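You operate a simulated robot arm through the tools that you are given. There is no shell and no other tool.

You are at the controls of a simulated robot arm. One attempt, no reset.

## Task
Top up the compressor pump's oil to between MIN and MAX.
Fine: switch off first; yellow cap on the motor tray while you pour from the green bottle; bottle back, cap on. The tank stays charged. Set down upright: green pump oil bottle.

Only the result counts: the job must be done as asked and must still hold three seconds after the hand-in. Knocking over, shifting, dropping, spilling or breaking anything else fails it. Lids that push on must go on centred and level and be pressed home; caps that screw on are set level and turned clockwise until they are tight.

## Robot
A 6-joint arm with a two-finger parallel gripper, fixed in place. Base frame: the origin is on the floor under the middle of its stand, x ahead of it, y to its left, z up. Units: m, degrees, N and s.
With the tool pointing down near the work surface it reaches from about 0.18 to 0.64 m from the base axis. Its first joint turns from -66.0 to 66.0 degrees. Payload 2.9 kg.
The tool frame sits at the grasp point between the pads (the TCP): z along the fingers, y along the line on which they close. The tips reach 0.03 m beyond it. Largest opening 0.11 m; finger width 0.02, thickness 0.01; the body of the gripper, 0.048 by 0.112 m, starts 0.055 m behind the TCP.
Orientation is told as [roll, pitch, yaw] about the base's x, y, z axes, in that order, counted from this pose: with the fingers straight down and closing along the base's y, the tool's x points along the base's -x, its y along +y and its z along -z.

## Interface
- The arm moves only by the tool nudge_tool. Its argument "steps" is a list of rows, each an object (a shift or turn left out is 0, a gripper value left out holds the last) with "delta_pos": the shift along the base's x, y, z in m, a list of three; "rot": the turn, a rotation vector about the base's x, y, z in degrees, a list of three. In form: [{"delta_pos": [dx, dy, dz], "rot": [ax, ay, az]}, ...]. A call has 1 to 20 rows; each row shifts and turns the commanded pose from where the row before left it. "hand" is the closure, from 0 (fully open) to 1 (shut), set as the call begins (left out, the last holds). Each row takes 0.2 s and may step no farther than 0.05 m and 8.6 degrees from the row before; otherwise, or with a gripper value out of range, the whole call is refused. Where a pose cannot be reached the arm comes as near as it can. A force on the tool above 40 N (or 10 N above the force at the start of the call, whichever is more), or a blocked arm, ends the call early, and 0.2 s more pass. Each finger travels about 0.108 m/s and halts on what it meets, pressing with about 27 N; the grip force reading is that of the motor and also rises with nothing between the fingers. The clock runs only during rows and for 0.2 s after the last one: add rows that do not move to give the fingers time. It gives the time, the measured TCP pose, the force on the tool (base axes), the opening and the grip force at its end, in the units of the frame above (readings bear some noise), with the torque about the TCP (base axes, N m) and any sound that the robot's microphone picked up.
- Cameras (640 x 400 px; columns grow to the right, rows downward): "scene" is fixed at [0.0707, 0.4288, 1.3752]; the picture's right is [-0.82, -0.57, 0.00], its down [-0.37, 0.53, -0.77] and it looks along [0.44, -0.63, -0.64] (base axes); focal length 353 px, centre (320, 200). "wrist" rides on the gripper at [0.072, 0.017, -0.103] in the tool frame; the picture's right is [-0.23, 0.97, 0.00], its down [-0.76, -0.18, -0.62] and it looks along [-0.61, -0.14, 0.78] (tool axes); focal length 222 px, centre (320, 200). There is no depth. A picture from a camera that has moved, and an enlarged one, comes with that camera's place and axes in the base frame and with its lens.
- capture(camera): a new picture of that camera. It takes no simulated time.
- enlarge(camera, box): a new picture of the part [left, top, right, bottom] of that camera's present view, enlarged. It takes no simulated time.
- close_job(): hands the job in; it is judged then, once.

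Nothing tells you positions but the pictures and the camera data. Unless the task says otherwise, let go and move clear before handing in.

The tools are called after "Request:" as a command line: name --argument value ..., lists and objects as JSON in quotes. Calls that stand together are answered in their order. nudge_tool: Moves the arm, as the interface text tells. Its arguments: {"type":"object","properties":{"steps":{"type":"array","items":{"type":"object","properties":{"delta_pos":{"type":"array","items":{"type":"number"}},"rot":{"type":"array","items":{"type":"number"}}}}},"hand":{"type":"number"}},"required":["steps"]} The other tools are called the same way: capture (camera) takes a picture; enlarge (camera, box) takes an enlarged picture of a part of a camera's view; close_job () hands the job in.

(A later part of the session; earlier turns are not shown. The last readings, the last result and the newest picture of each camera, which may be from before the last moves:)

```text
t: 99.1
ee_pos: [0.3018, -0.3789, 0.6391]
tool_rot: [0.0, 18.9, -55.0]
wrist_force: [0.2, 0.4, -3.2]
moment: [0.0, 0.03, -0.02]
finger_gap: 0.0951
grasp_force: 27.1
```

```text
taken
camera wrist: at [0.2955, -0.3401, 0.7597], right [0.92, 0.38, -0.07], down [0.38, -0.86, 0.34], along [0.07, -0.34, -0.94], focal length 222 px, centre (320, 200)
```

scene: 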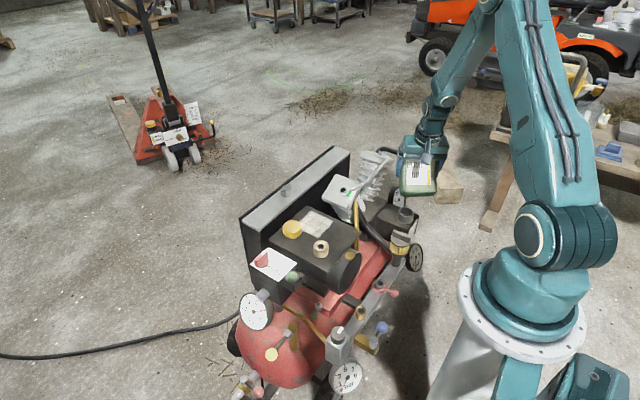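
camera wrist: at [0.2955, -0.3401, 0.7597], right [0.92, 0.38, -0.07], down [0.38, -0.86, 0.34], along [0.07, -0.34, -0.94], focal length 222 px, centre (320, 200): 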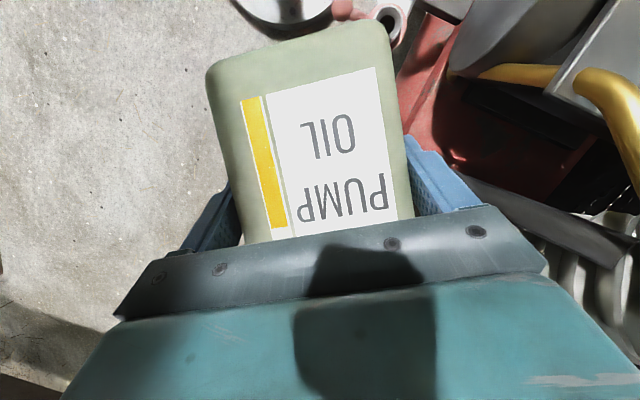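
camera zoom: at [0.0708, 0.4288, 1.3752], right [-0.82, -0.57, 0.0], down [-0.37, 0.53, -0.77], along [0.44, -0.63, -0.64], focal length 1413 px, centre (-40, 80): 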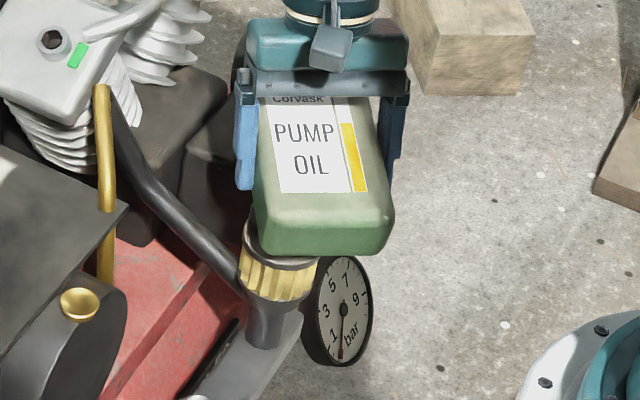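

I'll tip back now to stop the flow, raise the bottle and read the reservoir label.

Request:
nudge_tool --steps '[{"rot": [-6.14, -4.31, 0]}, {"delta_pos": [0, 0, 0.01], "rot": [-6.14, -4.31, 0]}, {"delta_pos": [0, 0, 0.035]}, {"delta_pos": [0, 0, 0.04]}, {"delta_pos": [0, 0, 0.04]}, {"delta_pos": [0, 0, 0]}]'

Request:
enlarge --camera "scene" --box '[395, 205, 435, 255]'

Request:
enlarge --camera "scene" --box '[360, 150, 460, 270]'

Request:
capture --camera "wrist"

```text
t: 100.5
ee_pos: [0.3016, -0.3807, 0.766]
tool_rot: [0.0, 3.8, -55.1]
wrist_force: [-0.2, 0.4, -3.8]
moment: [0.03, -0.01, 0.0]
finger_gap: 0.095
grasp_force: 26.6
```

```text
8.00 times, centred on (415, 230) of scene
camera zoom: at [0.0708, 0.4288, 1.3752], right [-0.82, -0.57, 0.0], down [-0.37, 0.53, -0.77], along [0.44, -0.63, -0.64], focal length 2826 px, centre (-440, -40)
```

zoom: 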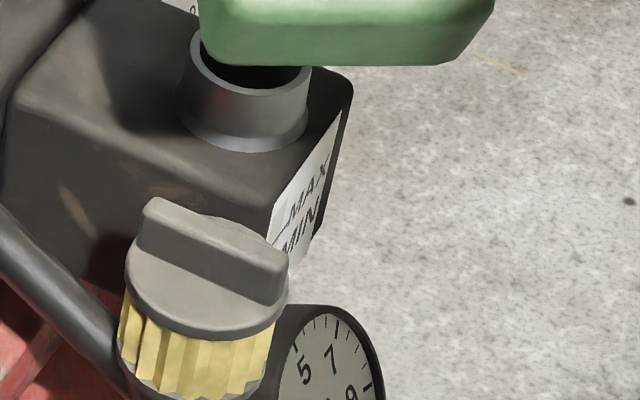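

```text
3.33 times, centred on (410, 210) of scene
camera zoom: at [0.0708, 0.4288, 1.3752], right [-0.82, -0.57, 0.0], down [-0.37, 0.53, -0.77], along [0.44, -0.63, -0.64], focal length 1178 px, centre (20, 167)
```

zoom: 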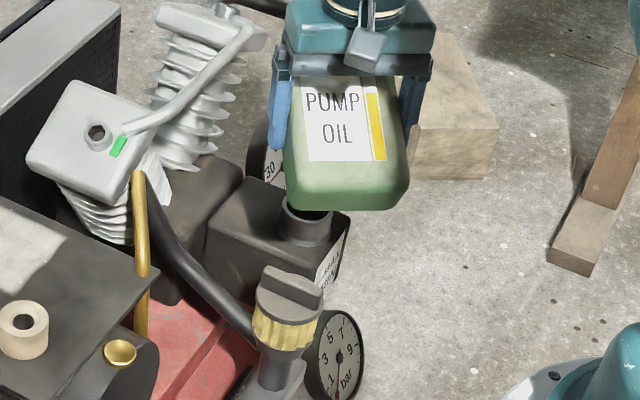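

```text
taken
camera wrist: at [0.2778, -0.3173, 0.8726], right [0.93, 0.37, -0.02], down [0.32, -0.76, 0.57], along [0.2, -0.53, -0.82], focal length 222 px, centre (320, 200)
```

wrist: 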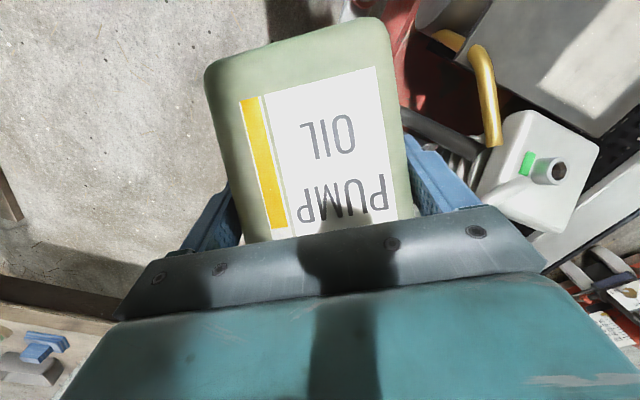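

Request:
enlarge --camera "scene" --box '[400, 222, 420, 246]'

Request:
enlarge --camera "wrist" --box '[220, 70, 320, 250]'

```text
16.00 times, centred on (410, 234) of scene
camera zoom: at [0.0708, 0.4288, 1.3752], right [-0.82, -0.57, 0.0], down [-0.37, 0.53, -0.77], along [0.44, -0.63, -0.64], focal length 5652 px, centre (-1120, -344)
```

zoom: 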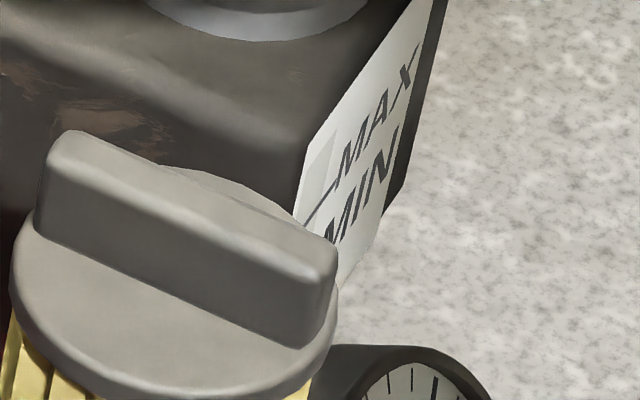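

```text
2.22 times, centred on (270, 160) of wrist
camera zoom: at [0.2778, -0.3173, 0.8726], right [0.93, 0.37, -0.02], down [0.32, -0.76, 0.57], along [0.2, -0.53, -0.82], focal length 494 px, centre (431, 289)
```

zoom: 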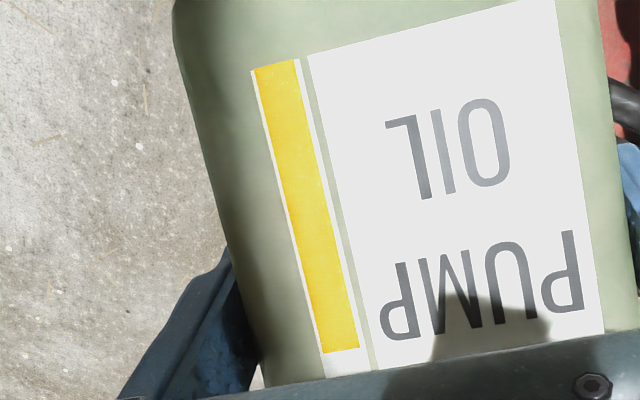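

No spill visible, but the filter knob hides the MIN–MAX span from the scene camera. I'll move to a pose where the wrist camera can see the label past the tilted bottle, keeping it at about 60° so nothing flows.

Request:
nudge_tool --steps '[{"delta_pos": [-0.034, 0.025, 0], "rot": [-3, -2.1, 0]}, {"delta_pos": [-0.034, 0.025, 0]}, {"delta_pos": [-0.034, 0.025, 0]}, {"delta_pos": [-0.034, 0.025, 0]}, {"rot": [0, 0, 7.9]}, {"rot": [0, 0, 7.9]}, {"rot": [0, 0, 7.9]}, {"rot": [0, 0, 7.9]}, {"rot": [0, 0, 7.9]}, {"rot": [0, 0, 7.9]}, {"delta_pos": [0, 0, 0]}]'

Request:
capture --camera "wrist"

Request:
capture --camera "scene"

```text
t: 102.9
ee_pos: [0.1654, -0.2803, 0.7642]
tool_rot: [0.0, 0.1, -7.4]
wrist_force: [0.4, -0.1, -3.7]
moment: [0.02, 0.03, -0.03]
finger_gap: 0.0948
grasp_force: 27.1
```

```text
taken
camera wrist: at [0.097, -0.2527, 0.8666], right [0.35, 0.94, 0.0], down [0.73, -0.28, 0.62], along [0.58, -0.22, -0.78], focal length 222 px, centre (320, 200)
```

wrist: 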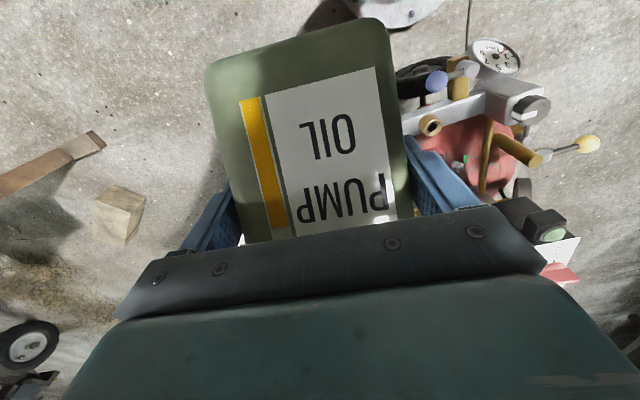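

```text
taken
```

scene: 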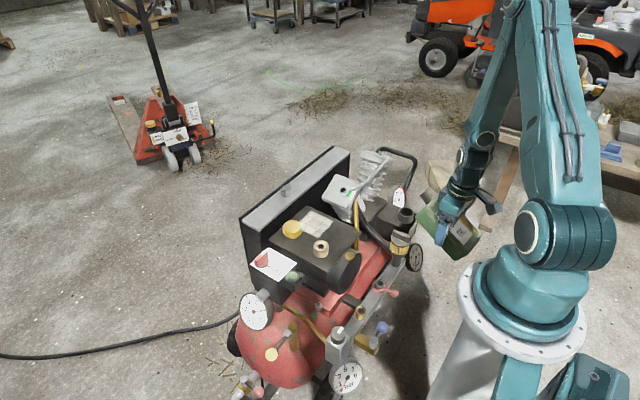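

Request:
nudge_tool --steps '[{"rot": [0, 0, 7.9]}, {"rot": [0, 0, 7.9]}, {"rot": [0, 0, 7.9]}, {"rot": [0, 0, 7.9]}, {"rot": [0, 0, 7.9]}, {"rot": [0, 0, 7.9]}, {"delta_pos": [0, 0, 0]}]'

Request:
capture --camera "wrist"

```text
t: 104.5
ee_pos: [0.1643, -0.28, 0.7638]
tool_rot: [0.0, 0.2, 40.0]
wrist_force: [0.2, 0.0, -2.8]
moment: [-0.03, 0.07, 0.01]
finger_gap: 0.0948
grasp_force: 27.4
```

```text
taken
camera wrist: at [0.1002, -0.3119, 0.867], right [-0.45, 0.89, 0.0], down [0.7, 0.35, 0.62], along [0.55, 0.28, -0.78], focal length 222 px, centre (320, 200)
```

wrist: 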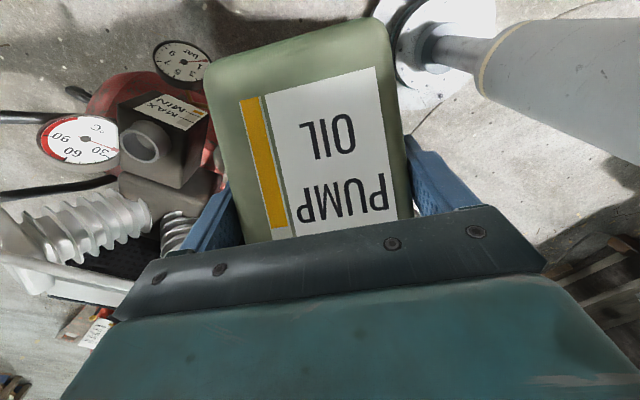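

The label is now visible at the left of the wrist view, so I'll zoom in.

Request:
enlarge --camera "wrist" --box '[105, 80, 215, 200]'

Request:
enlarge --camera "wrist" --box '[140, 88, 215, 140]'

Request:
enlarge --camera "wrist" --box '[220, 70, 320, 250]'

```text
3.33 times, centred on (160, 140) of wrist
camera zoom: at [0.1002, -0.3119, 0.867], right [-0.45, 0.89, 0.0], down [0.7, 0.35, 0.62], along [0.55, 0.28, -0.78], focal length 740 px, centre (853, 400)
```

zoom: 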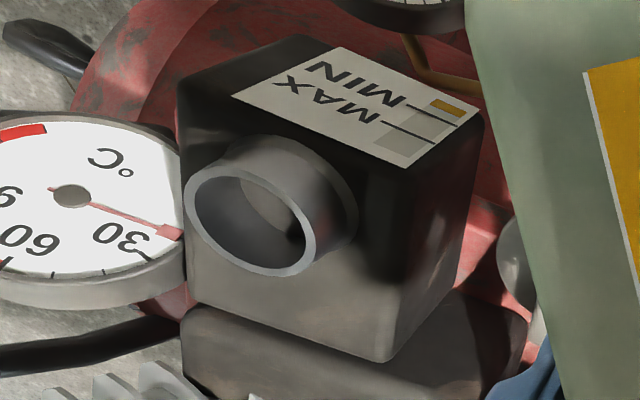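

```text
7.69 times, centred on (178, 114) of wrist
camera zoom: at [0.1002, -0.3119, 0.867], right [-0.45, 0.89, 0.0], down [0.7, 0.35, 0.62], along [0.55, 0.28, -0.78], focal length 1709 px, centre (1416, 862)
```

zoom: 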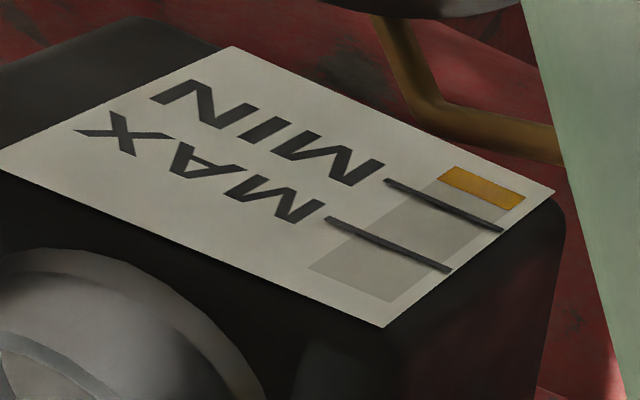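

```text
2.22 times, centred on (270, 160) of wrist
camera zoom: at [0.1002, -0.3119, 0.867], right [-0.45, 0.89, 0.0], down [0.7, 0.35, 0.62], along [0.55, 0.28, -0.78], focal length 494 px, centre (431, 289)
```

zoom: 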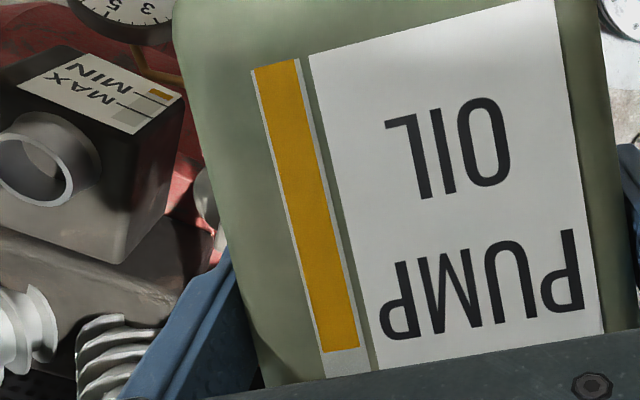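

Excellent view. The oil (yellow) is still below MIN: about 0.115 up the strip, with MIN at 0.26 and MAX at 0.65, so I want about 0.45. I'll return to the pour position and use the bottle strip as a dose gauge.

Request:
nudge_tool --steps '[{"rot": [0, 0, -7.9]}, {"rot": [0, 0, -7.9]}, {"rot": [0, 0, -7.9]}, {"rot": [0, 0, -7.9]}, {"rot": [0, 0, -7.9]}, {"rot": [0, 0, -7.9]}, {"rot": [0, 0, -7.9]}, {"rot": [0, 0, -7.9]}, {"rot": [0, 0, -7.9]}, {"rot": [0, 0, -7.9]}, {"rot": [0, 0, -7.9]}, {"rot": [0, 0, -7.9]}, {"delta_pos": [0.034, -0.025, 0]}, {"delta_pos": [0.034, -0.025, 0]}, {"delta_pos": [0.034, -0.025, 0]}, {"delta_pos": [0.034, -0.024, 0], "rot": [3, 2.1, 0]}, {"delta_pos": [0, 0, 0]}]'

Request:
nudge_tool --steps '[{"delta_pos": [0, 0, -0.04], "rot": [3.05, 2.14, 0]}, {"delta_pos": [0, 0, -0.04], "rot": [3.05, 2.14, 0]}, {"delta_pos": [0, 0, -0.03], "rot": [2.5, 1.75, 0]}, {"delta_pos": [0, 0, -0.01]}, {"delta_pos": [0, 0, 0]}]'

Request:
capture --camera "wrist"

Request:
enlarge --camera "scene" --box '[360, 160, 440, 270]'

```text
t: 108.1
ee_pos: [0.3013, -0.3796, 0.7644]
tool_rot: [0.0, 4.0, -55.1]
wrist_force: [0.6, -0.5, -3.2]
moment: [0.05, 0.01, -0.03]
finger_gap: 0.095
grasp_force: 27.5
```

```text
t: 109.3
ee_pos: [0.3021, -0.3789, 0.6432]
tool_rot: [-0.1, 14.5, -55.1]
wrist_force: [1.0, -0.2, -2.4]
moment: [0.03, 0.05, 0.02]
finger_gap: 0.0948
grasp_force: 27.1
```

```text
taken
camera wrist: at [0.2909, -0.3325, 0.7608], right [0.92, 0.38, -0.06], down [0.37, -0.83, 0.41], along [0.11, -0.4, -0.91], focal length 222 px, centre (320, 200)
```

wrist: 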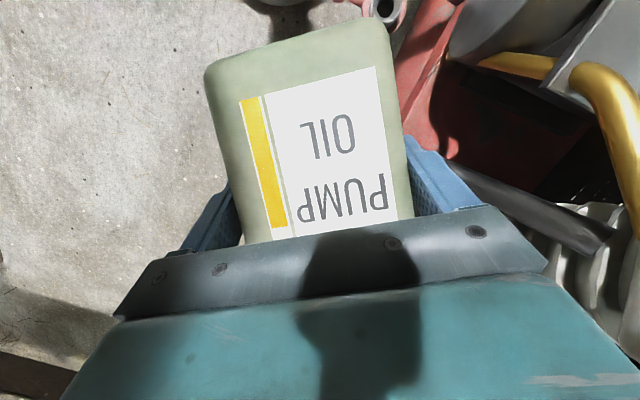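

```text
3.64 times, centred on (400, 215) of scene
camera zoom: at [0.0708, 0.4288, 1.3752], right [-0.82, -0.57, 0.0], down [-0.37, 0.53, -0.77], along [0.44, -0.63, -0.64], focal length 1285 px, centre (29, 146)
```

zoom: 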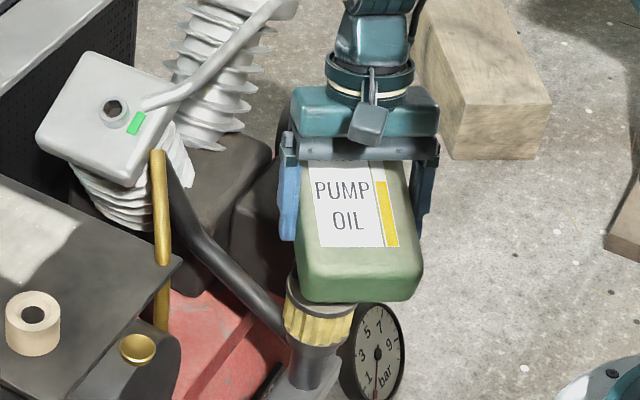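

Request:
nudge_tool --steps '[{"delta_pos": [-0.0005, 0, -0.002], "rot": [1.8, 1.265, 0]}, {"delta_pos": [-0.0005, 0, -0.002], "rot": [1.8, 1.265, 0]}, {"delta_pos": [0, 0, 0]}, {"delta_pos": [0, 0, 0]}]'

Request:
enlarge --camera "wrist" --box '[220, 70, 320, 250]'

```text
t: 110.3
ee_pos: [0.3018, -0.3779, 0.6396]
tool_rot: [0.1, 18.8, -55.1]
wrist_force: [-0.1, -0.2, -3.9]
moment: [0.0, -0.03, -0.01]
finger_gap: 0.0951
grasp_force: 27.0
```

```text
2.22 times, centred on (270, 160) of wrist
camera zoom: at [0.2948, -0.3398, 0.7601], right [0.92, 0.38, -0.07], down [0.38, -0.86, 0.34], along [0.07, -0.35, -0.94], focal length 494 px, centre (431, 289)
```

zoom: 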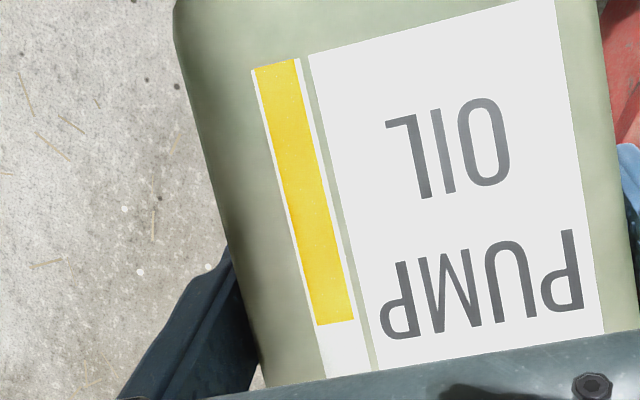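

The bottle strip dropped by about 29 px. I'll tip back and re-read the reservoir to calibrate.

Request:
nudge_tool --steps '[{"rot": [-6.14, -4.31, 0]}, {"delta_pos": [0, 0, 0.01], "rot": [-6.14, -4.31, 0]}, {"delta_pos": [0, 0, 0.035]}, {"delta_pos": [0, 0, 0.04]}, {"delta_pos": [0, 0, 0.04]}, {"delta_pos": [-0.034, 0.025, 0], "rot": [-3, -2.1, 0]}, {"delta_pos": [-0.034, 0.025, 0]}, {"delta_pos": [-0.034, 0.025, 0]}, {"delta_pos": [-0.034, 0.025, 0]}, {"delta_pos": [0, 0, 0]}]'

Request:
nudge_tool --steps '[{"rot": [0, 0, 7.9]}, {"rot": [0, 0, 7.9]}, {"rot": [0, 0, 7.9]}, {"rot": [0, 0, 7.9]}, {"rot": [0, 0, 7.9]}, {"rot": [0, 0, 7.9]}, {"rot": [0, 0, 7.9]}, {"rot": [0, 0, 7.9]}, {"rot": [0, 0, 7.9]}, {"rot": [0, 0, 7.9]}, {"rot": [0, 0, 7.9]}, {"rot": [0, 0, 7.9]}, {"delta_pos": [0, 0, 0]}]'

Request:
enlarge --camera "wrist" --box '[140, 88, 215, 140]'

Request:
enlarge --camera "wrist" --box '[220, 70, 320, 250]'

Request:
enlarge --camera "wrist" --box '[80, 60, 220, 230]'

```text
t: 112.5
ee_pos: [0.1673, -0.2775, 0.7635]
tool_rot: [0.0, 0.1, -54.9]
wrist_force: [-0.6, -0.3, -3.4]
moment: [0.04, -0.03, -0.01]
finger_gap: 0.0949
grasp_force: 27.0
```

```text
t: 115.3
ee_pos: [0.1654, -0.2792, 0.7654]
tool_rot: [0.0, 0.1, 40.1]
wrist_force: [0.4, 0.0, -4.3]
moment: [-0.05, 0.01, -0.02]
finger_gap: 0.0951
grasp_force: 26.4
```

```text
7.69 times, centred on (178, 114) of wrist
camera zoom: at [0.0993, -0.3115, 0.8679], right [-0.45, 0.89, 0.0], down [0.7, 0.35, 0.62], along [0.55, 0.28, -0.78], focal length 1709 px, centre (1416, 862)
```

zoom: 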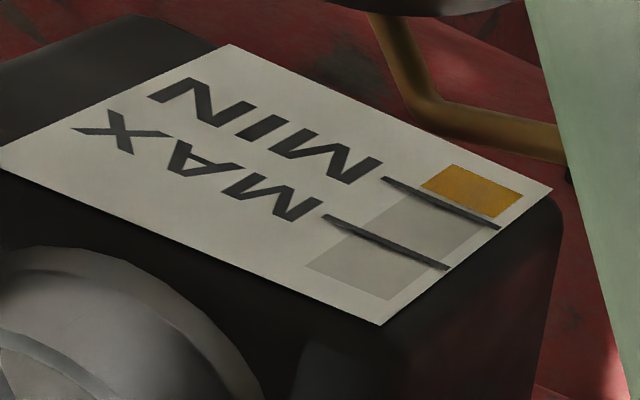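

```text
2.22 times, centred on (270, 160) of wrist
camera zoom: at [0.0993, -0.3115, 0.8679], right [-0.45, 0.89, 0.0], down [0.7, 0.35, 0.62], along [0.55, 0.28, -0.78], focal length 494 px, centre (431, 289)
```

zoom: 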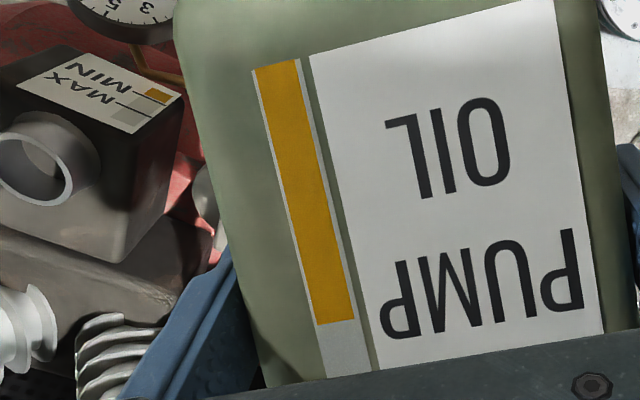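

```text
2.35 times, centred on (150, 145) of wrist
camera zoom: at [0.0993, -0.3115, 0.8679], right [-0.45, 0.89, 0.0], down [0.7, 0.35, 0.62], along [0.55, 0.28, -0.78], focal length 523 px, centre (720, 329)
```

zoom: 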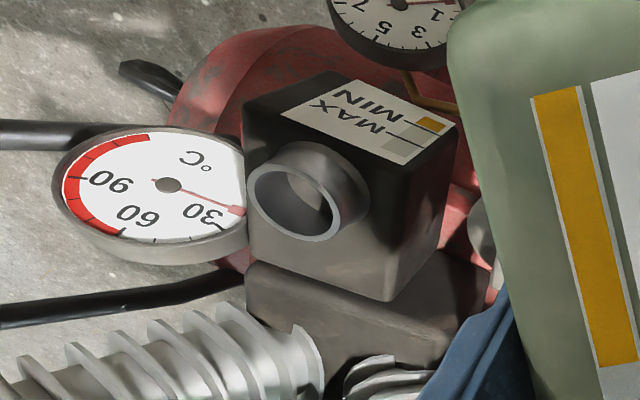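

Reservoir rose from 0.115 to about 0.21 for a 29 px strip drop, and no spill is visible. About 70 px more should bring it to mid-range (~0.45), so I'll go back for the main dose.

Request:
nudge_tool --steps '[{"rot": [0, 0, -7.9]}, {"rot": [0, 0, -7.9]}, {"rot": [0, 0, -7.9]}, {"rot": [0, 0, -7.9]}, {"rot": [0, 0, -7.9]}, {"rot": [0, 0, -7.9]}, {"rot": [0, 0, -7.9]}, {"rot": [0, 0, -7.9]}, {"rot": [0, 0, -7.9]}, {"rot": [0, 0, -7.9]}, {"rot": [0, 0, -7.9]}, {"rot": [0, 0, -7.9]}, {"delta_pos": [0.034, -0.025, 0]}, {"delta_pos": [0.034, -0.025, 0]}, {"delta_pos": [0.034, -0.025, 0]}, {"delta_pos": [0.034, -0.025, 0], "rot": [3, 2.1, 0]}, {"delta_pos": [0, 0, 0]}]'

Request:
nudge_tool --steps '[{"delta_pos": [0, 0, -0.04], "rot": [3.05, 2.14, 0]}, {"delta_pos": [0, 0, -0.04], "rot": [3.05, 2.14, 0]}, {"delta_pos": [0, 0, -0.03], "rot": [2.5, 1.75, 0]}, {"delta_pos": [0, 0, -0.01]}, {"delta_pos": [0, 0, 0]}]'

Request:
nudge_tool --steps '[{"delta_pos": [-0.0005, 0, -0.002], "rot": [1.8, 1.265, 0]}, {"delta_pos": [0, 0, -0.002], "rot": [1.8, 1.265, 0]}, {"delta_pos": [0, 0, 0]}, {"delta_pos": [0, 0, 0]}, {"delta_pos": [0, 0, 0]}]'

Request:
enlarge --camera "wrist" --box '[220, 70, 320, 250]'

```text
t: 118.9
ee_pos: [0.3011, -0.3772, 0.7647]
tool_rot: [0.0, 3.9, -54.9]
wrist_force: [-0.1, -0.3, -2.8]
moment: [0.01, 0.0, 0.02]
finger_gap: 0.0949
grasp_force: 26.8
```

```text
t: 120.1
ee_pos: [0.3016, -0.379, 0.6432]
tool_rot: [0.0, 14.3, -54.9]
wrist_force: [0.4, 0.3, -3.4]
moment: [-0.03, 0.01, -0.03]
finger_gap: 0.0949
grasp_force: 27.1
```

```text
t: 121.3
ee_pos: [0.299, -0.3777, 0.6403]
tool_rot: [0.0, 18.7, -55.0]
wrist_force: [0.7, -0.4, -2.7]
moment: [0.0, 0.04, -0.02]
finger_gap: 0.0949
grasp_force: 27.0
```

```text
2.22 times, centred on (270, 160) of wrist
camera zoom: at [0.2939, -0.3386, 0.7608], right [0.92, 0.38, -0.07], down [0.38, -0.86, 0.35], along [0.07, -0.35, -0.94], focal length 494 px, centre (431, 289)
```

zoom: 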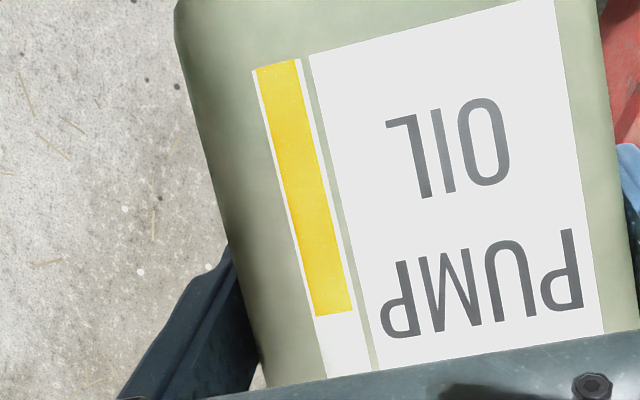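

Flow is slower at this level (B≈313). I'll tip 2° more and continue.

Request:
nudge_tool --steps '[{"rot": [1.64, 1.15, 0]}, {"delta_pos": [0, 0, 0]}, {"delta_pos": [0, 0, 0]}]'

Request:
enlarge --camera "wrist" --box '[220, 70, 320, 250]'

```text
t: 122.1
ee_pos: [0.3009, -0.3789, 0.64]
tool_rot: [0.1, 20.7, -55.0]
wrist_force: [-0.1, 0.0, -3.6]
moment: [-0.03, -0.01, -0.03]
finger_gap: 0.0952
grasp_force: 27.0
```

```text
2.22 times, centred on (270, 160) of wrist
camera zoom: at [0.2963, -0.3426, 0.762], right [0.92, 0.39, -0.08], down [0.39, -0.87, 0.31], along [0.05, -0.32, -0.95], focal length 494 px, centre (431, 289)
```

zoom: 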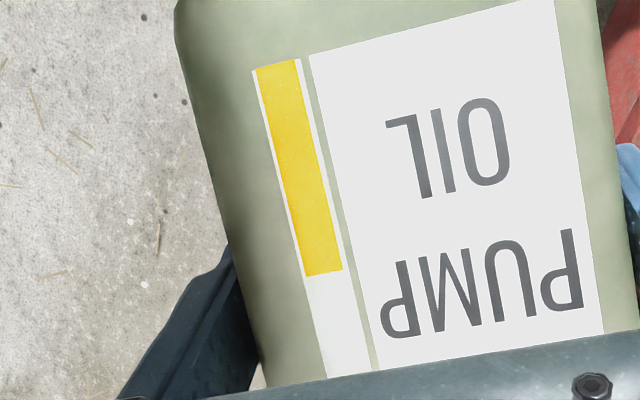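

B≈273, so by calibration the level should be about 0.37, well inside MIN–MAX. I'll tip back and verify on the label.

Request:
nudge_tool --steps '[{"rot": [-6.14, -4.31, 0]}, {"delta_pos": [0, 0, 0.01], "rot": [-6.14, -4.31, 0]}, {"delta_pos": [0, 0, 0.035], "rot": [-1.64, -1.15, 0]}, {"delta_pos": [0, 0, 0.04]}, {"delta_pos": [0, 0, 0.04]}, {"delta_pos": [-0.034, 0.025, 0], "rot": [-3, -2.1, 0]}, {"delta_pos": [-0.034, 0.025, 0]}, {"delta_pos": [-0.034, 0.025, 0]}, {"delta_pos": [-0.034, 0.025, 0]}, {"delta_pos": [0, 0, 0]}]'

Request:
nudge_tool --steps '[{"rot": [0, 0, 7.9]}, {"rot": [0, 0, 7.9]}, {"rot": [0, 0, 7.9]}, {"rot": [0, 0, 7.9]}, {"rot": [0, 0, 7.9]}, {"rot": [0, 0, 7.9]}, {"rot": [0, 0, 7.9]}, {"rot": [0, 0, 7.9]}, {"rot": [0, 0, 7.9]}, {"rot": [0, 0, 7.9]}, {"rot": [0, 0, 7.9]}, {"rot": [0, 0, 7.9]}, {"delta_pos": [0, 0, 0]}]'

Request:
enlarge --camera "wrist" --box '[140, 88, 215, 140]'

Request:
enlarge --camera "wrist" --box '[220, 70, 320, 250]'

Request:
enlarge --camera "scene" --box '[360, 180, 440, 280]'

```text
t: 124.3
ee_pos: [0.1642, -0.2795, 0.7672]
tool_rot: [0.1, 0.0, -54.9]
wrist_force: [0.2, -0.6, -3.3]
moment: [0.04, 0.04, 0.02]
finger_gap: 0.0948
grasp_force: 26.8
```

```text
t: 127.1
ee_pos: [0.1658, -0.2786, 0.7655]
tool_rot: [0.1, 0.0, 39.9]
wrist_force: [-0.4, -0.3, -2.6]
moment: [0.0, 0.01, 0.02]
finger_gap: 0.0946
grasp_force: 27.6
```

```text
7.69 times, centred on (178, 114) of wrist
camera zoom: at [0.0986, -0.3114, 0.8685], right [-0.45, 0.89, 0.0], down [0.7, 0.35, 0.62], along [0.56, 0.28, -0.78], focal length 1709 px, centre (1416, 862)
```

zoom: 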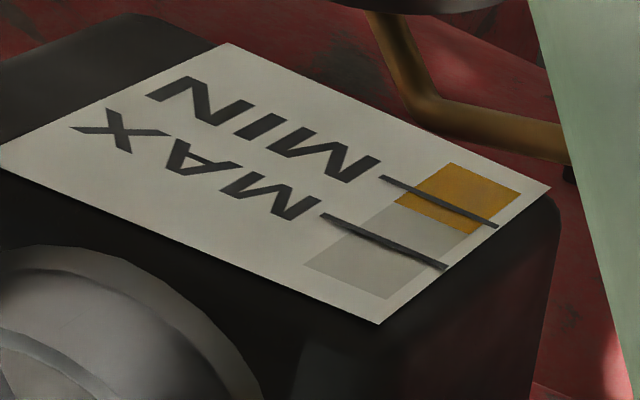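

```text
2.22 times, centred on (270, 160) of wrist
camera zoom: at [0.0986, -0.3114, 0.8685], right [-0.45, 0.89, 0.0], down [0.7, 0.35, 0.62], along [0.56, 0.28, -0.78], focal length 494 px, centre (431, 289)
```

zoom: 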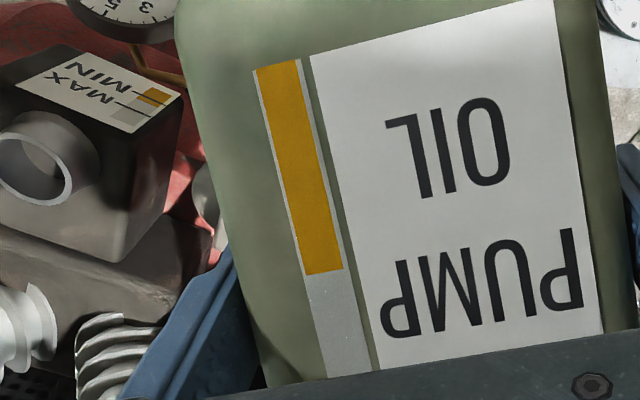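

```text
4.00 times, centred on (400, 230) of scene
camera zoom: at [0.0708, 0.4288, 1.3752], right [-0.82, -0.57, 0.0], down [-0.37, 0.53, -0.77], along [0.44, -0.63, -0.64], focal length 1413 px, centre (0, 80)
```

zoom: 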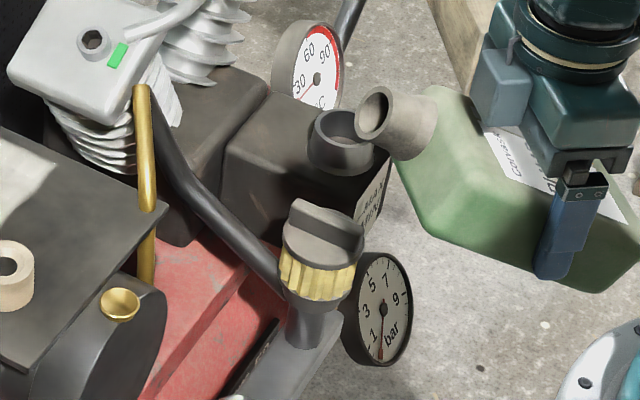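

The oil is now clearly above MIN and well below MAX, about 30% of the way up the span, with no spill visible. Pouring is done. I'll reverse the path and bring the bottle upright.

Request:
nudge_tool --steps '[{"delta_pos": [0, 0, 0.0083], "rot": [0, 0, -7.9]}, {"delta_pos": [0, 0, 0.0083], "rot": [0, 0, -7.9]}, {"delta_pos": [0, 0, 0.0083], "rot": [0, 0, -7.9]}, {"delta_pos": [0, 0, 0.0083], "rot": [0, 0, -7.9]}, {"delta_pos": [0, 0, 0.0083], "rot": [0, 0, -7.9]}, {"delta_pos": [0, 0, 0.0083], "rot": [0, 0, -7.9]}, {"delta_pos": [0, 0, 0.0083], "rot": [0, 0, -7.9]}, {"delta_pos": [0, 0, 0.0083], "rot": [0, 0, -7.9]}, {"delta_pos": [0, 0, 0.0083], "rot": [0, 0, -7.9]}, {"delta_pos": [0, 0, 0.0083], "rot": [0, 0, -7.9]}, {"delta_pos": [0, 0, 0.0083], "rot": [0, 0, -7.9]}, {"delta_pos": [0, 0, 0.0083], "rot": [0, 0, -7.9]}, {"delta_pos": [0.034, -0.0205, 0]}, {"delta_pos": [0.034, -0.0205, 0]}, {"delta_pos": [0.034, -0.0205, 0]}, {"delta_pos": [0.033, -0.0205, 0]}, {"delta_pos": [0, 0, 0]}]'

Request:
nudge_tool --steps '[{"rot": [-6.135, -4.31, 0]}, {"rot": [-6.135, -4.31, 0]}, {"rot": [-6.135, -4.31, 0]}, {"rot": [-6.135, -4.31, 0]}, {"rot": [-6.135, -4.31, 0]}, {"rot": [-6.135, -4.31, 0]}, {"rot": [-6.135, -4.31, 0]}, {"rot": [-6.135, -4.31, 0]}, {"delta_pos": [0, 0, 0]}]'

Request:
capture --camera "scene"

Request:
capture --camera "wrist"

```text
t: 130.7
ee_pos: [0.2987, -0.3597, 0.8643]
tool_rot: [0.0, 0.0, -54.9]
wrist_force: [-0.2, -0.8, -2.9]
moment: [0.02, -0.01, -0.04]
finger_gap: 0.0949
grasp_force: 27.2
```

```text
t: 132.7
ee_pos: [0.3004, -0.3594, 0.8642]
tool_rot: [0.1, -60.0, -55.0]
wrist_force: [0.0, 0.3, -2.9]
moment: [0.03, 0.05, 0.02]
finger_gap: 0.0947
grasp_force: 26.7
```

```text
taken
```

scene: 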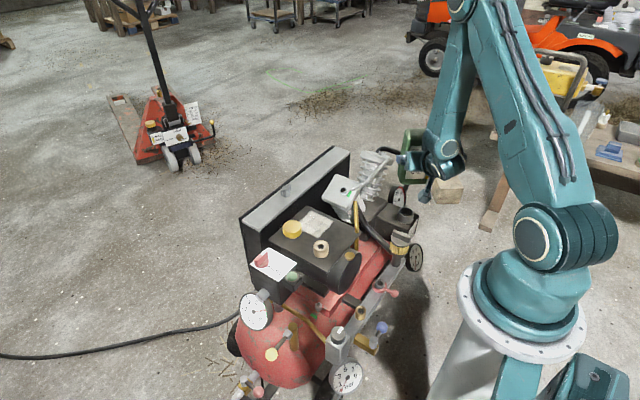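

```text
taken
camera wrist: at [0.2414, -0.2467, 0.8535], right [0.86, 0.47, 0.2], down [-0.24, 0.03, 0.97], along [0.45, -0.88, 0.13], focal length 222 px, centre (320, 200)
```

wrist: 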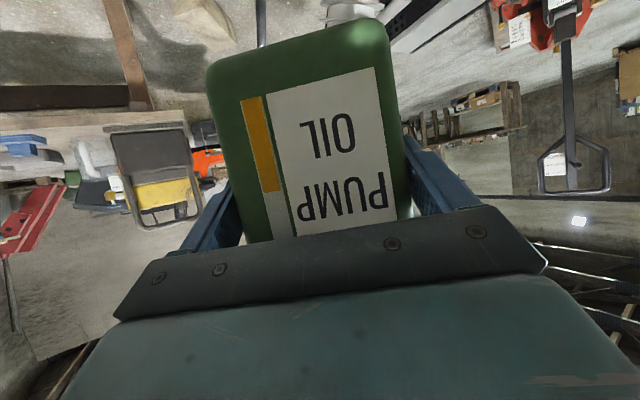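

The bottle is upright. I'll carry it back over its original spot on the tray.

Request:
nudge_tool --steps '[{"delta_pos": [0.0225, 0.018, 0], "rot": [0, 0, -4.375]}, {"delta_pos": [0.0225, 0.018, 0], "rot": [0, 0, -4.375]}, {"delta_pos": [0.0225, 0.018, 0], "rot": [0, 0, -4.375]}, {"delta_pos": [0.0225, 0.018, 0], "rot": [0, 0, -4.375]}, {"delta_pos": [0.0225, 0.018, 0], "rot": [0, 0, -4.375]}, {"delta_pos": [0.0225, 0.018, 0], "rot": [0, 0, -4.375]}, {"delta_pos": [0.0225, 0.018, 0], "rot": [0, 0, -4.375]}, {"delta_pos": [0.0225, 0.018, 0], "rot": [0, 0, -4.375]}, {"delta_pos": [0, 0, -0.03]}, {"delta_pos": [0, 0, -0.03]}, {"delta_pos": [0, 0, -0.03]}, {"delta_pos": [0, 0, -0.03]}, {"delta_pos": [0, 0, 0]}]'

Request:
capture --camera "wrist"

Request:
enlarge --camera "scene" --box '[240, 130, 380, 280]'

```text
t: 135.5
ee_pos: [0.4779, -0.2157, 0.7452]
tool_rot: [0.2, -59.9, -90.1]
wrist_force: [-0.2, 0.0, -2.0]
moment: [0.04, 0.03, 0.01]
finger_gap: 0.0951
grasp_force: 27.2
```

```text
taken
camera wrist: at [0.4958, -0.0901, 0.7331], right [0.97, -0.11, 0.2], down [-0.18, 0.16, 0.97], along [-0.14, -0.98, 0.13], focal length 222 px, centre (320, 200)
```

wrist: 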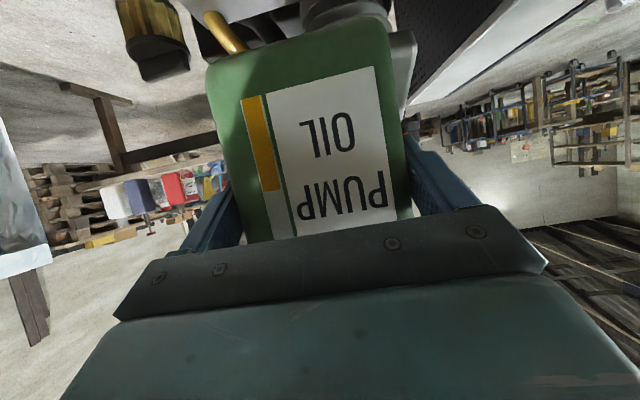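

```text
2.67 times, centred on (310, 205) of scene
camera zoom: at [0.0708, 0.4288, 1.3752], right [-0.82, -0.57, 0.0], down [-0.37, 0.53, -0.77], along [0.44, -0.63, -0.64], focal length 942 px, centre (347, 187)
```

zoom: 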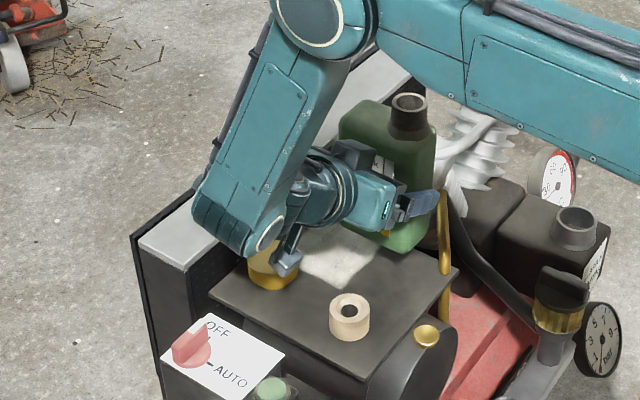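

Request:
nudge_tool --steps '[{"delta_pos": [0.002, -0.001, -0.02]}, {"delta_pos": [0, 0, -0.02]}, {"delta_pos": [0, 0, -0.012]}, {"delta_pos": [0, 0, -0.005]}, {"delta_pos": [0, 0, 0]}]'

Request:
nudge_tool --steps '[{"delta_pos": [0, 0, -0.002]}, {"delta_pos": [0, 0, -0.002]}, {"delta_pos": [0, 0, 0]}]'

Request:
nudge_tool --steps '[{"delta_pos": [0, 0, -0.0015]}, {"delta_pos": [0, 0, -0.0015]}, {"delta_pos": [0, 0, 0]}]'

Request:
enlarge --camera "scene" --box '[290, 170, 370, 270]'

```text
t: 136.7
ee_pos: [0.481, -0.2161, 0.6868]
tool_rot: [0.1, -60.0, -90.0]
wrist_force: [0.8, 1.0, -3.2]
moment: [0.04, 0.02, -0.01]
finger_gap: 0.0948
grasp_force: 26.9
```

```text
t: 137.5
ee_pos: [0.4815, -0.2182, 0.6832]
tool_rot: [0.1, -59.9, -90.0]
wrist_force: [0.0, 0.9, -3.0]
moment: [0.04, -0.02, 0.01]
finger_gap: 0.0947
grasp_force: 27.6
```

```text
t: 138.3
ee_pos: [0.4824, -0.2176, 0.6827]
tool_rot: [0.3, -60.1, -90.2]
wrist_force: [-1.8, 3.7, 10.7]
moment: [-0.25, 0.65, -0.18]
finger_gap: 0.0948
grasp_force: 26.9
```

```text
4.00 times, centred on (330, 220) of scene
camera zoom: at [0.0706, 0.429, 1.3752], right [-0.82, -0.57, 0.0], down [-0.37, 0.53, -0.77], along [0.44, -0.63, -0.64], focal length 1413 px, centre (280, 120)
```

zoom: 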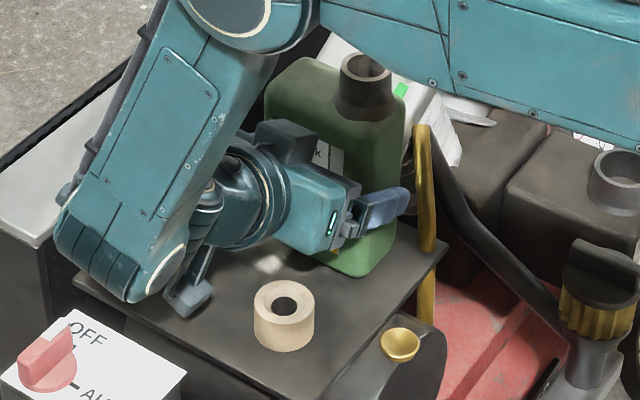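

The bottle touches down at its original place. I'll ease the pressure slightly, then open.

Request:
nudge_tool --steps '[{"delta_pos": [0, 0, 0.001]}, {"delta_pos": [0, 0, 0]}]'

Request:
nudge_tool --steps '[{"delta_pos": [0, 0, 0]}, {"delta_pos": [0, 0, 0]}, {"delta_pos": [0, 0, 0]}]' --hand 0

Request:
capture --camera "wrist"

Request:
enlarge --camera "scene" --box '[290, 170, 370, 270]'

```text
t: 138.9
ee_pos: [0.4822, -0.217, 0.6823]
tool_rot: [0.2, -59.9, -90.1]
wrist_force: [1.9, -2.9, 4.1]
moment: [-0.48, 0.3, 0.22]
finger_gap: 0.0949
grasp_force: 27.1
```

```text
t: 139.7
ee_pos: [0.4819, -0.2167, 0.6832]
tool_rot: [0.1, -59.9, -90.0]
wrist_force: [-0.1, 0.0, -0.2]
moment: [0.0, 0.04, -0.01]
finger_gap: 0.1101
grasp_force: 0.2
```

```text
taken
camera wrist: at [0.499, -0.0902, 0.6713], right [0.97, -0.11, 0.2], down [-0.18, 0.16, 0.97], along [-0.14, -0.98, 0.13], focal length 222 px, centre (320, 200)
```

wrist: 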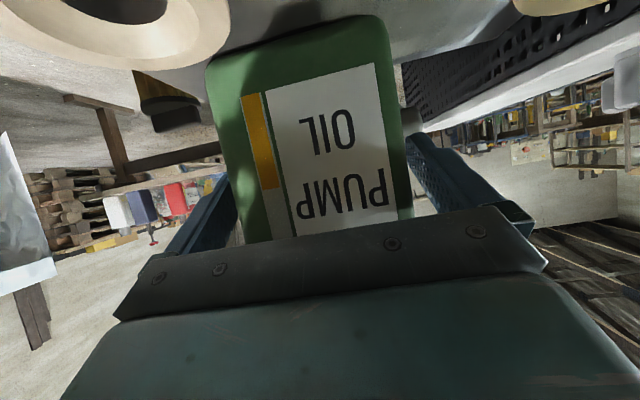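

```text
4.00 times, centred on (330, 220) of scene
camera zoom: at [0.0707, 0.4288, 1.3752], right [-0.82, -0.57, 0.0], down [-0.37, 0.53, -0.77], along [0.44, -0.63, -0.64], focal length 1413 px, centre (280, 120)
```

zoom: 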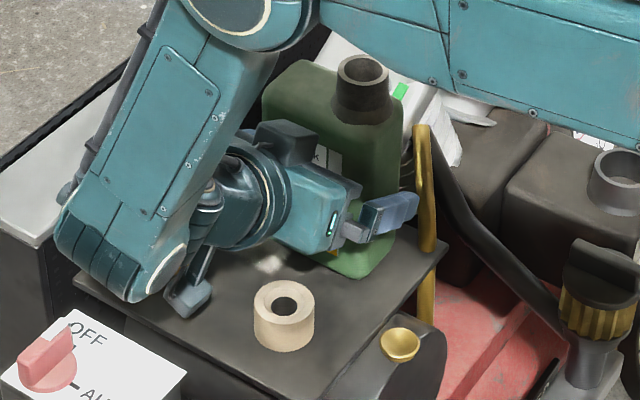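

Released and standing. I'll back straight out along the tool axis.

Request:
nudge_tool --steps '[{"delta_pos": [0, 0.0087, 0.005]}, {"delta_pos": [0, 0.01733, 0.01]}, {"delta_pos": [0, 0.01733, 0.01]}, {"delta_pos": [0, 0.01733, 0.01]}, {"delta_pos": [0, 0.026, 0.015]}, {"delta_pos": [0, 0.026, 0.02]}, {"delta_pos": [0, 0.02, 0.035]}, {"delta_pos": [0, 0, 0.04]}, {"delta_pos": [0, 0, 0.04]}, {"delta_pos": [0, 0, 0.04]}, {"delta_pos": [0, 0, 0.03]}, {"delta_pos": [0, 0, 0]}]'

Request:
capture --camera "scene"

Request:
enlarge --camera "scene" --box '[260, 160, 380, 280]'

```text
t: 142.3
ee_pos: [0.4825, -0.0861, 0.9378]
tool_rot: [0.0, -59.9, -90.0]
wrist_force: [0.2, -0.7, -0.5]
moment: [-0.01, 0.02, -0.01]
finger_gap: 0.1099
grasp_force: 0.2
```

```text
taken
```

scene: 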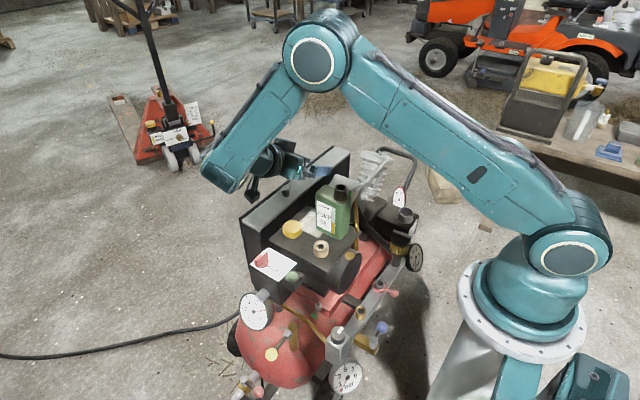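

```text
3.33 times, centred on (320, 220) of scene
camera zoom: at [0.0707, 0.4288, 1.3752], right [-0.82, -0.57, 0.0], down [-0.37, 0.53, -0.77], along [0.44, -0.63, -0.64], focal length 1178 px, centre (320, 133)
```

zoom: 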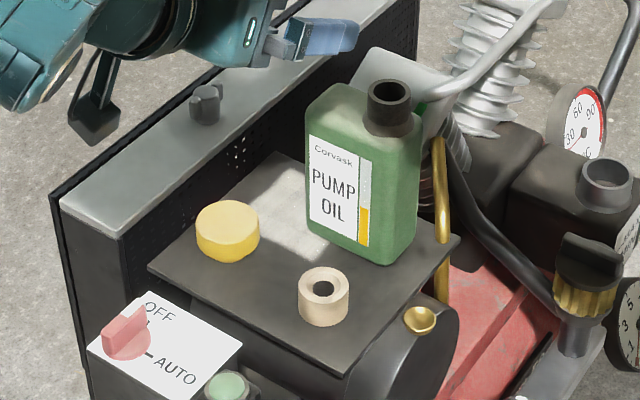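

The bottle is back upright on its spot and the cap stands on the tray. I'll return to tool-down, yaw to -60°, and move above the cap.

Request:
nudge_tool --steps '[{"rot": [7.5, 0, 0]}, {"rot": [7.5, 0, 0]}, {"rot": [7.5, 0, 0]}, {"rot": [7.5, 0, 0]}, {"rot": [7.5, 0, 0]}, {"rot": [7.5, 0, 0]}, {"rot": [7.5, 0, 0]}, {"rot": [7.4, 0, 0]}, {"delta_pos": [0.0223, -0.0142, 0], "rot": [0, 0, 7.4]}, {"delta_pos": [0.0223, -0.0142, 0], "rot": [0, 0, 7.4]}, {"delta_pos": [0.0223, -0.0142, 0], "rot": [0, 0, 7.4]}, {"delta_pos": [0.0223, -0.0142, 0], "rot": [0, 0, 7.4]}, {"delta_pos": [0, 0, -0.04]}, {"delta_pos": [0, 0, -0.04]}, {"delta_pos": [0, 0, -0.04]}, {"delta_pos": [0, 0, -0.04]}, {"delta_pos": [0, 0, 0]}]'

Request:
capture --camera "wrist"

Request:
enlarge --camera "scene" --box '[240, 150, 360, 280]'

```text
t: 145.9
ee_pos: [0.5716, -0.1443, 0.7763]
tool_rot: [0.1, -0.1, -60.4]
wrist_force: [0.5, 1.0, 0.6]
moment: [0.0, 0.0, 0.02]
finger_gap: 0.1103
grasp_force: 0.1
```

```text
taken
camera wrist: at [0.5507, -0.0724, 0.879], right [0.96, 0.28, 0.0], down [0.22, -0.75, 0.62], along [0.18, -0.6, -0.78], focal length 222 px, centre (320, 200)
```

wrist: 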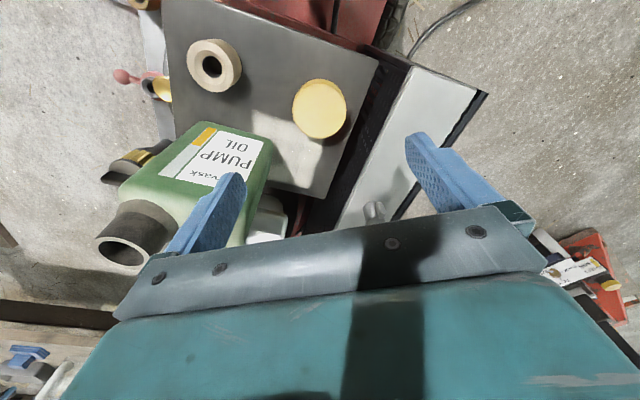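

```text
3.08 times, centred on (300, 215) of scene
camera zoom: at [0.0707, 0.4288, 1.3752], right [-0.82, -0.57, 0.0], down [-0.37, 0.53, -0.77], along [0.44, -0.63, -0.64], focal length 1087 px, centre (382, 154)
```

zoom: 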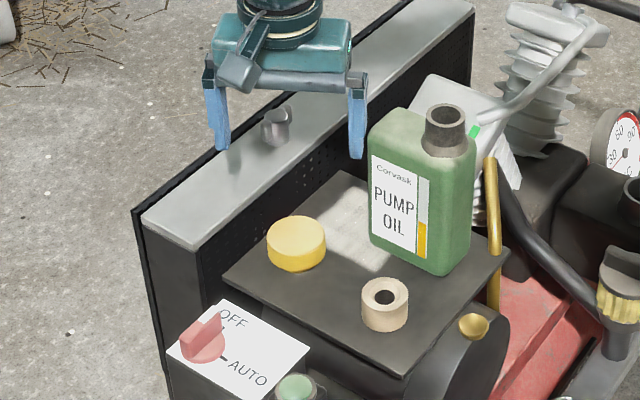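

Request:
nudge_tool --steps '[{"delta_pos": [0, 0.0015, -0.04]}, {"delta_pos": [0, 0, -0.04]}, {"delta_pos": [0, 0, -0.03]}, {"delta_pos": [0, 0, -0.0155]}, {"delta_pos": [0, 0, 0]}]' --hand 0.2

Request:
enlarge --camera "scene" --box '[265, 195, 325, 265]'

Request:
capture --camera "wrist"

```text
t: 147.1
ee_pos: [0.5709, -0.1394, 0.6495]
tool_rot: [0.0, 0.0, -60.4]
wrist_force: [0.5, -0.4, -0.3]
moment: [0.01, 0.01, 0.0]
finger_gap: 0.0881
grasp_force: 0.1
```

```text
5.71 times, centred on (295, 230) of scene
camera zoom: at [0.0707, 0.4288, 1.3752], right [-0.82, -0.57, 0.0], down [-0.37, 0.53, -0.77], along [0.44, -0.63, -0.64], focal length 2019 px, centre (463, 29)
```

zoom: 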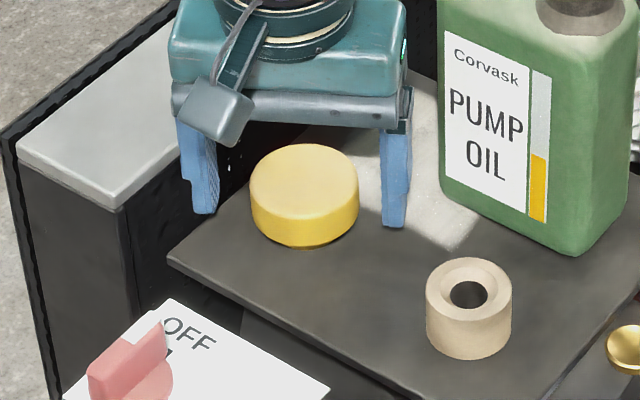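

```text
taken
camera wrist: at [0.5502, -0.0677, 0.7527], right [0.96, 0.28, 0.0], down [0.22, -0.75, 0.62], along [0.18, -0.6, -0.78], focal length 222 px, centre (320, 200)
```

wrist: 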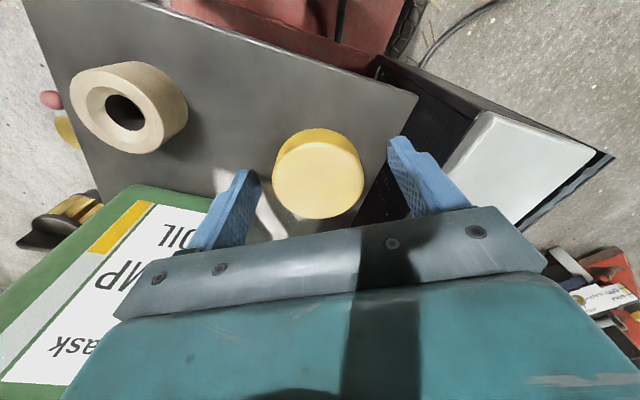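

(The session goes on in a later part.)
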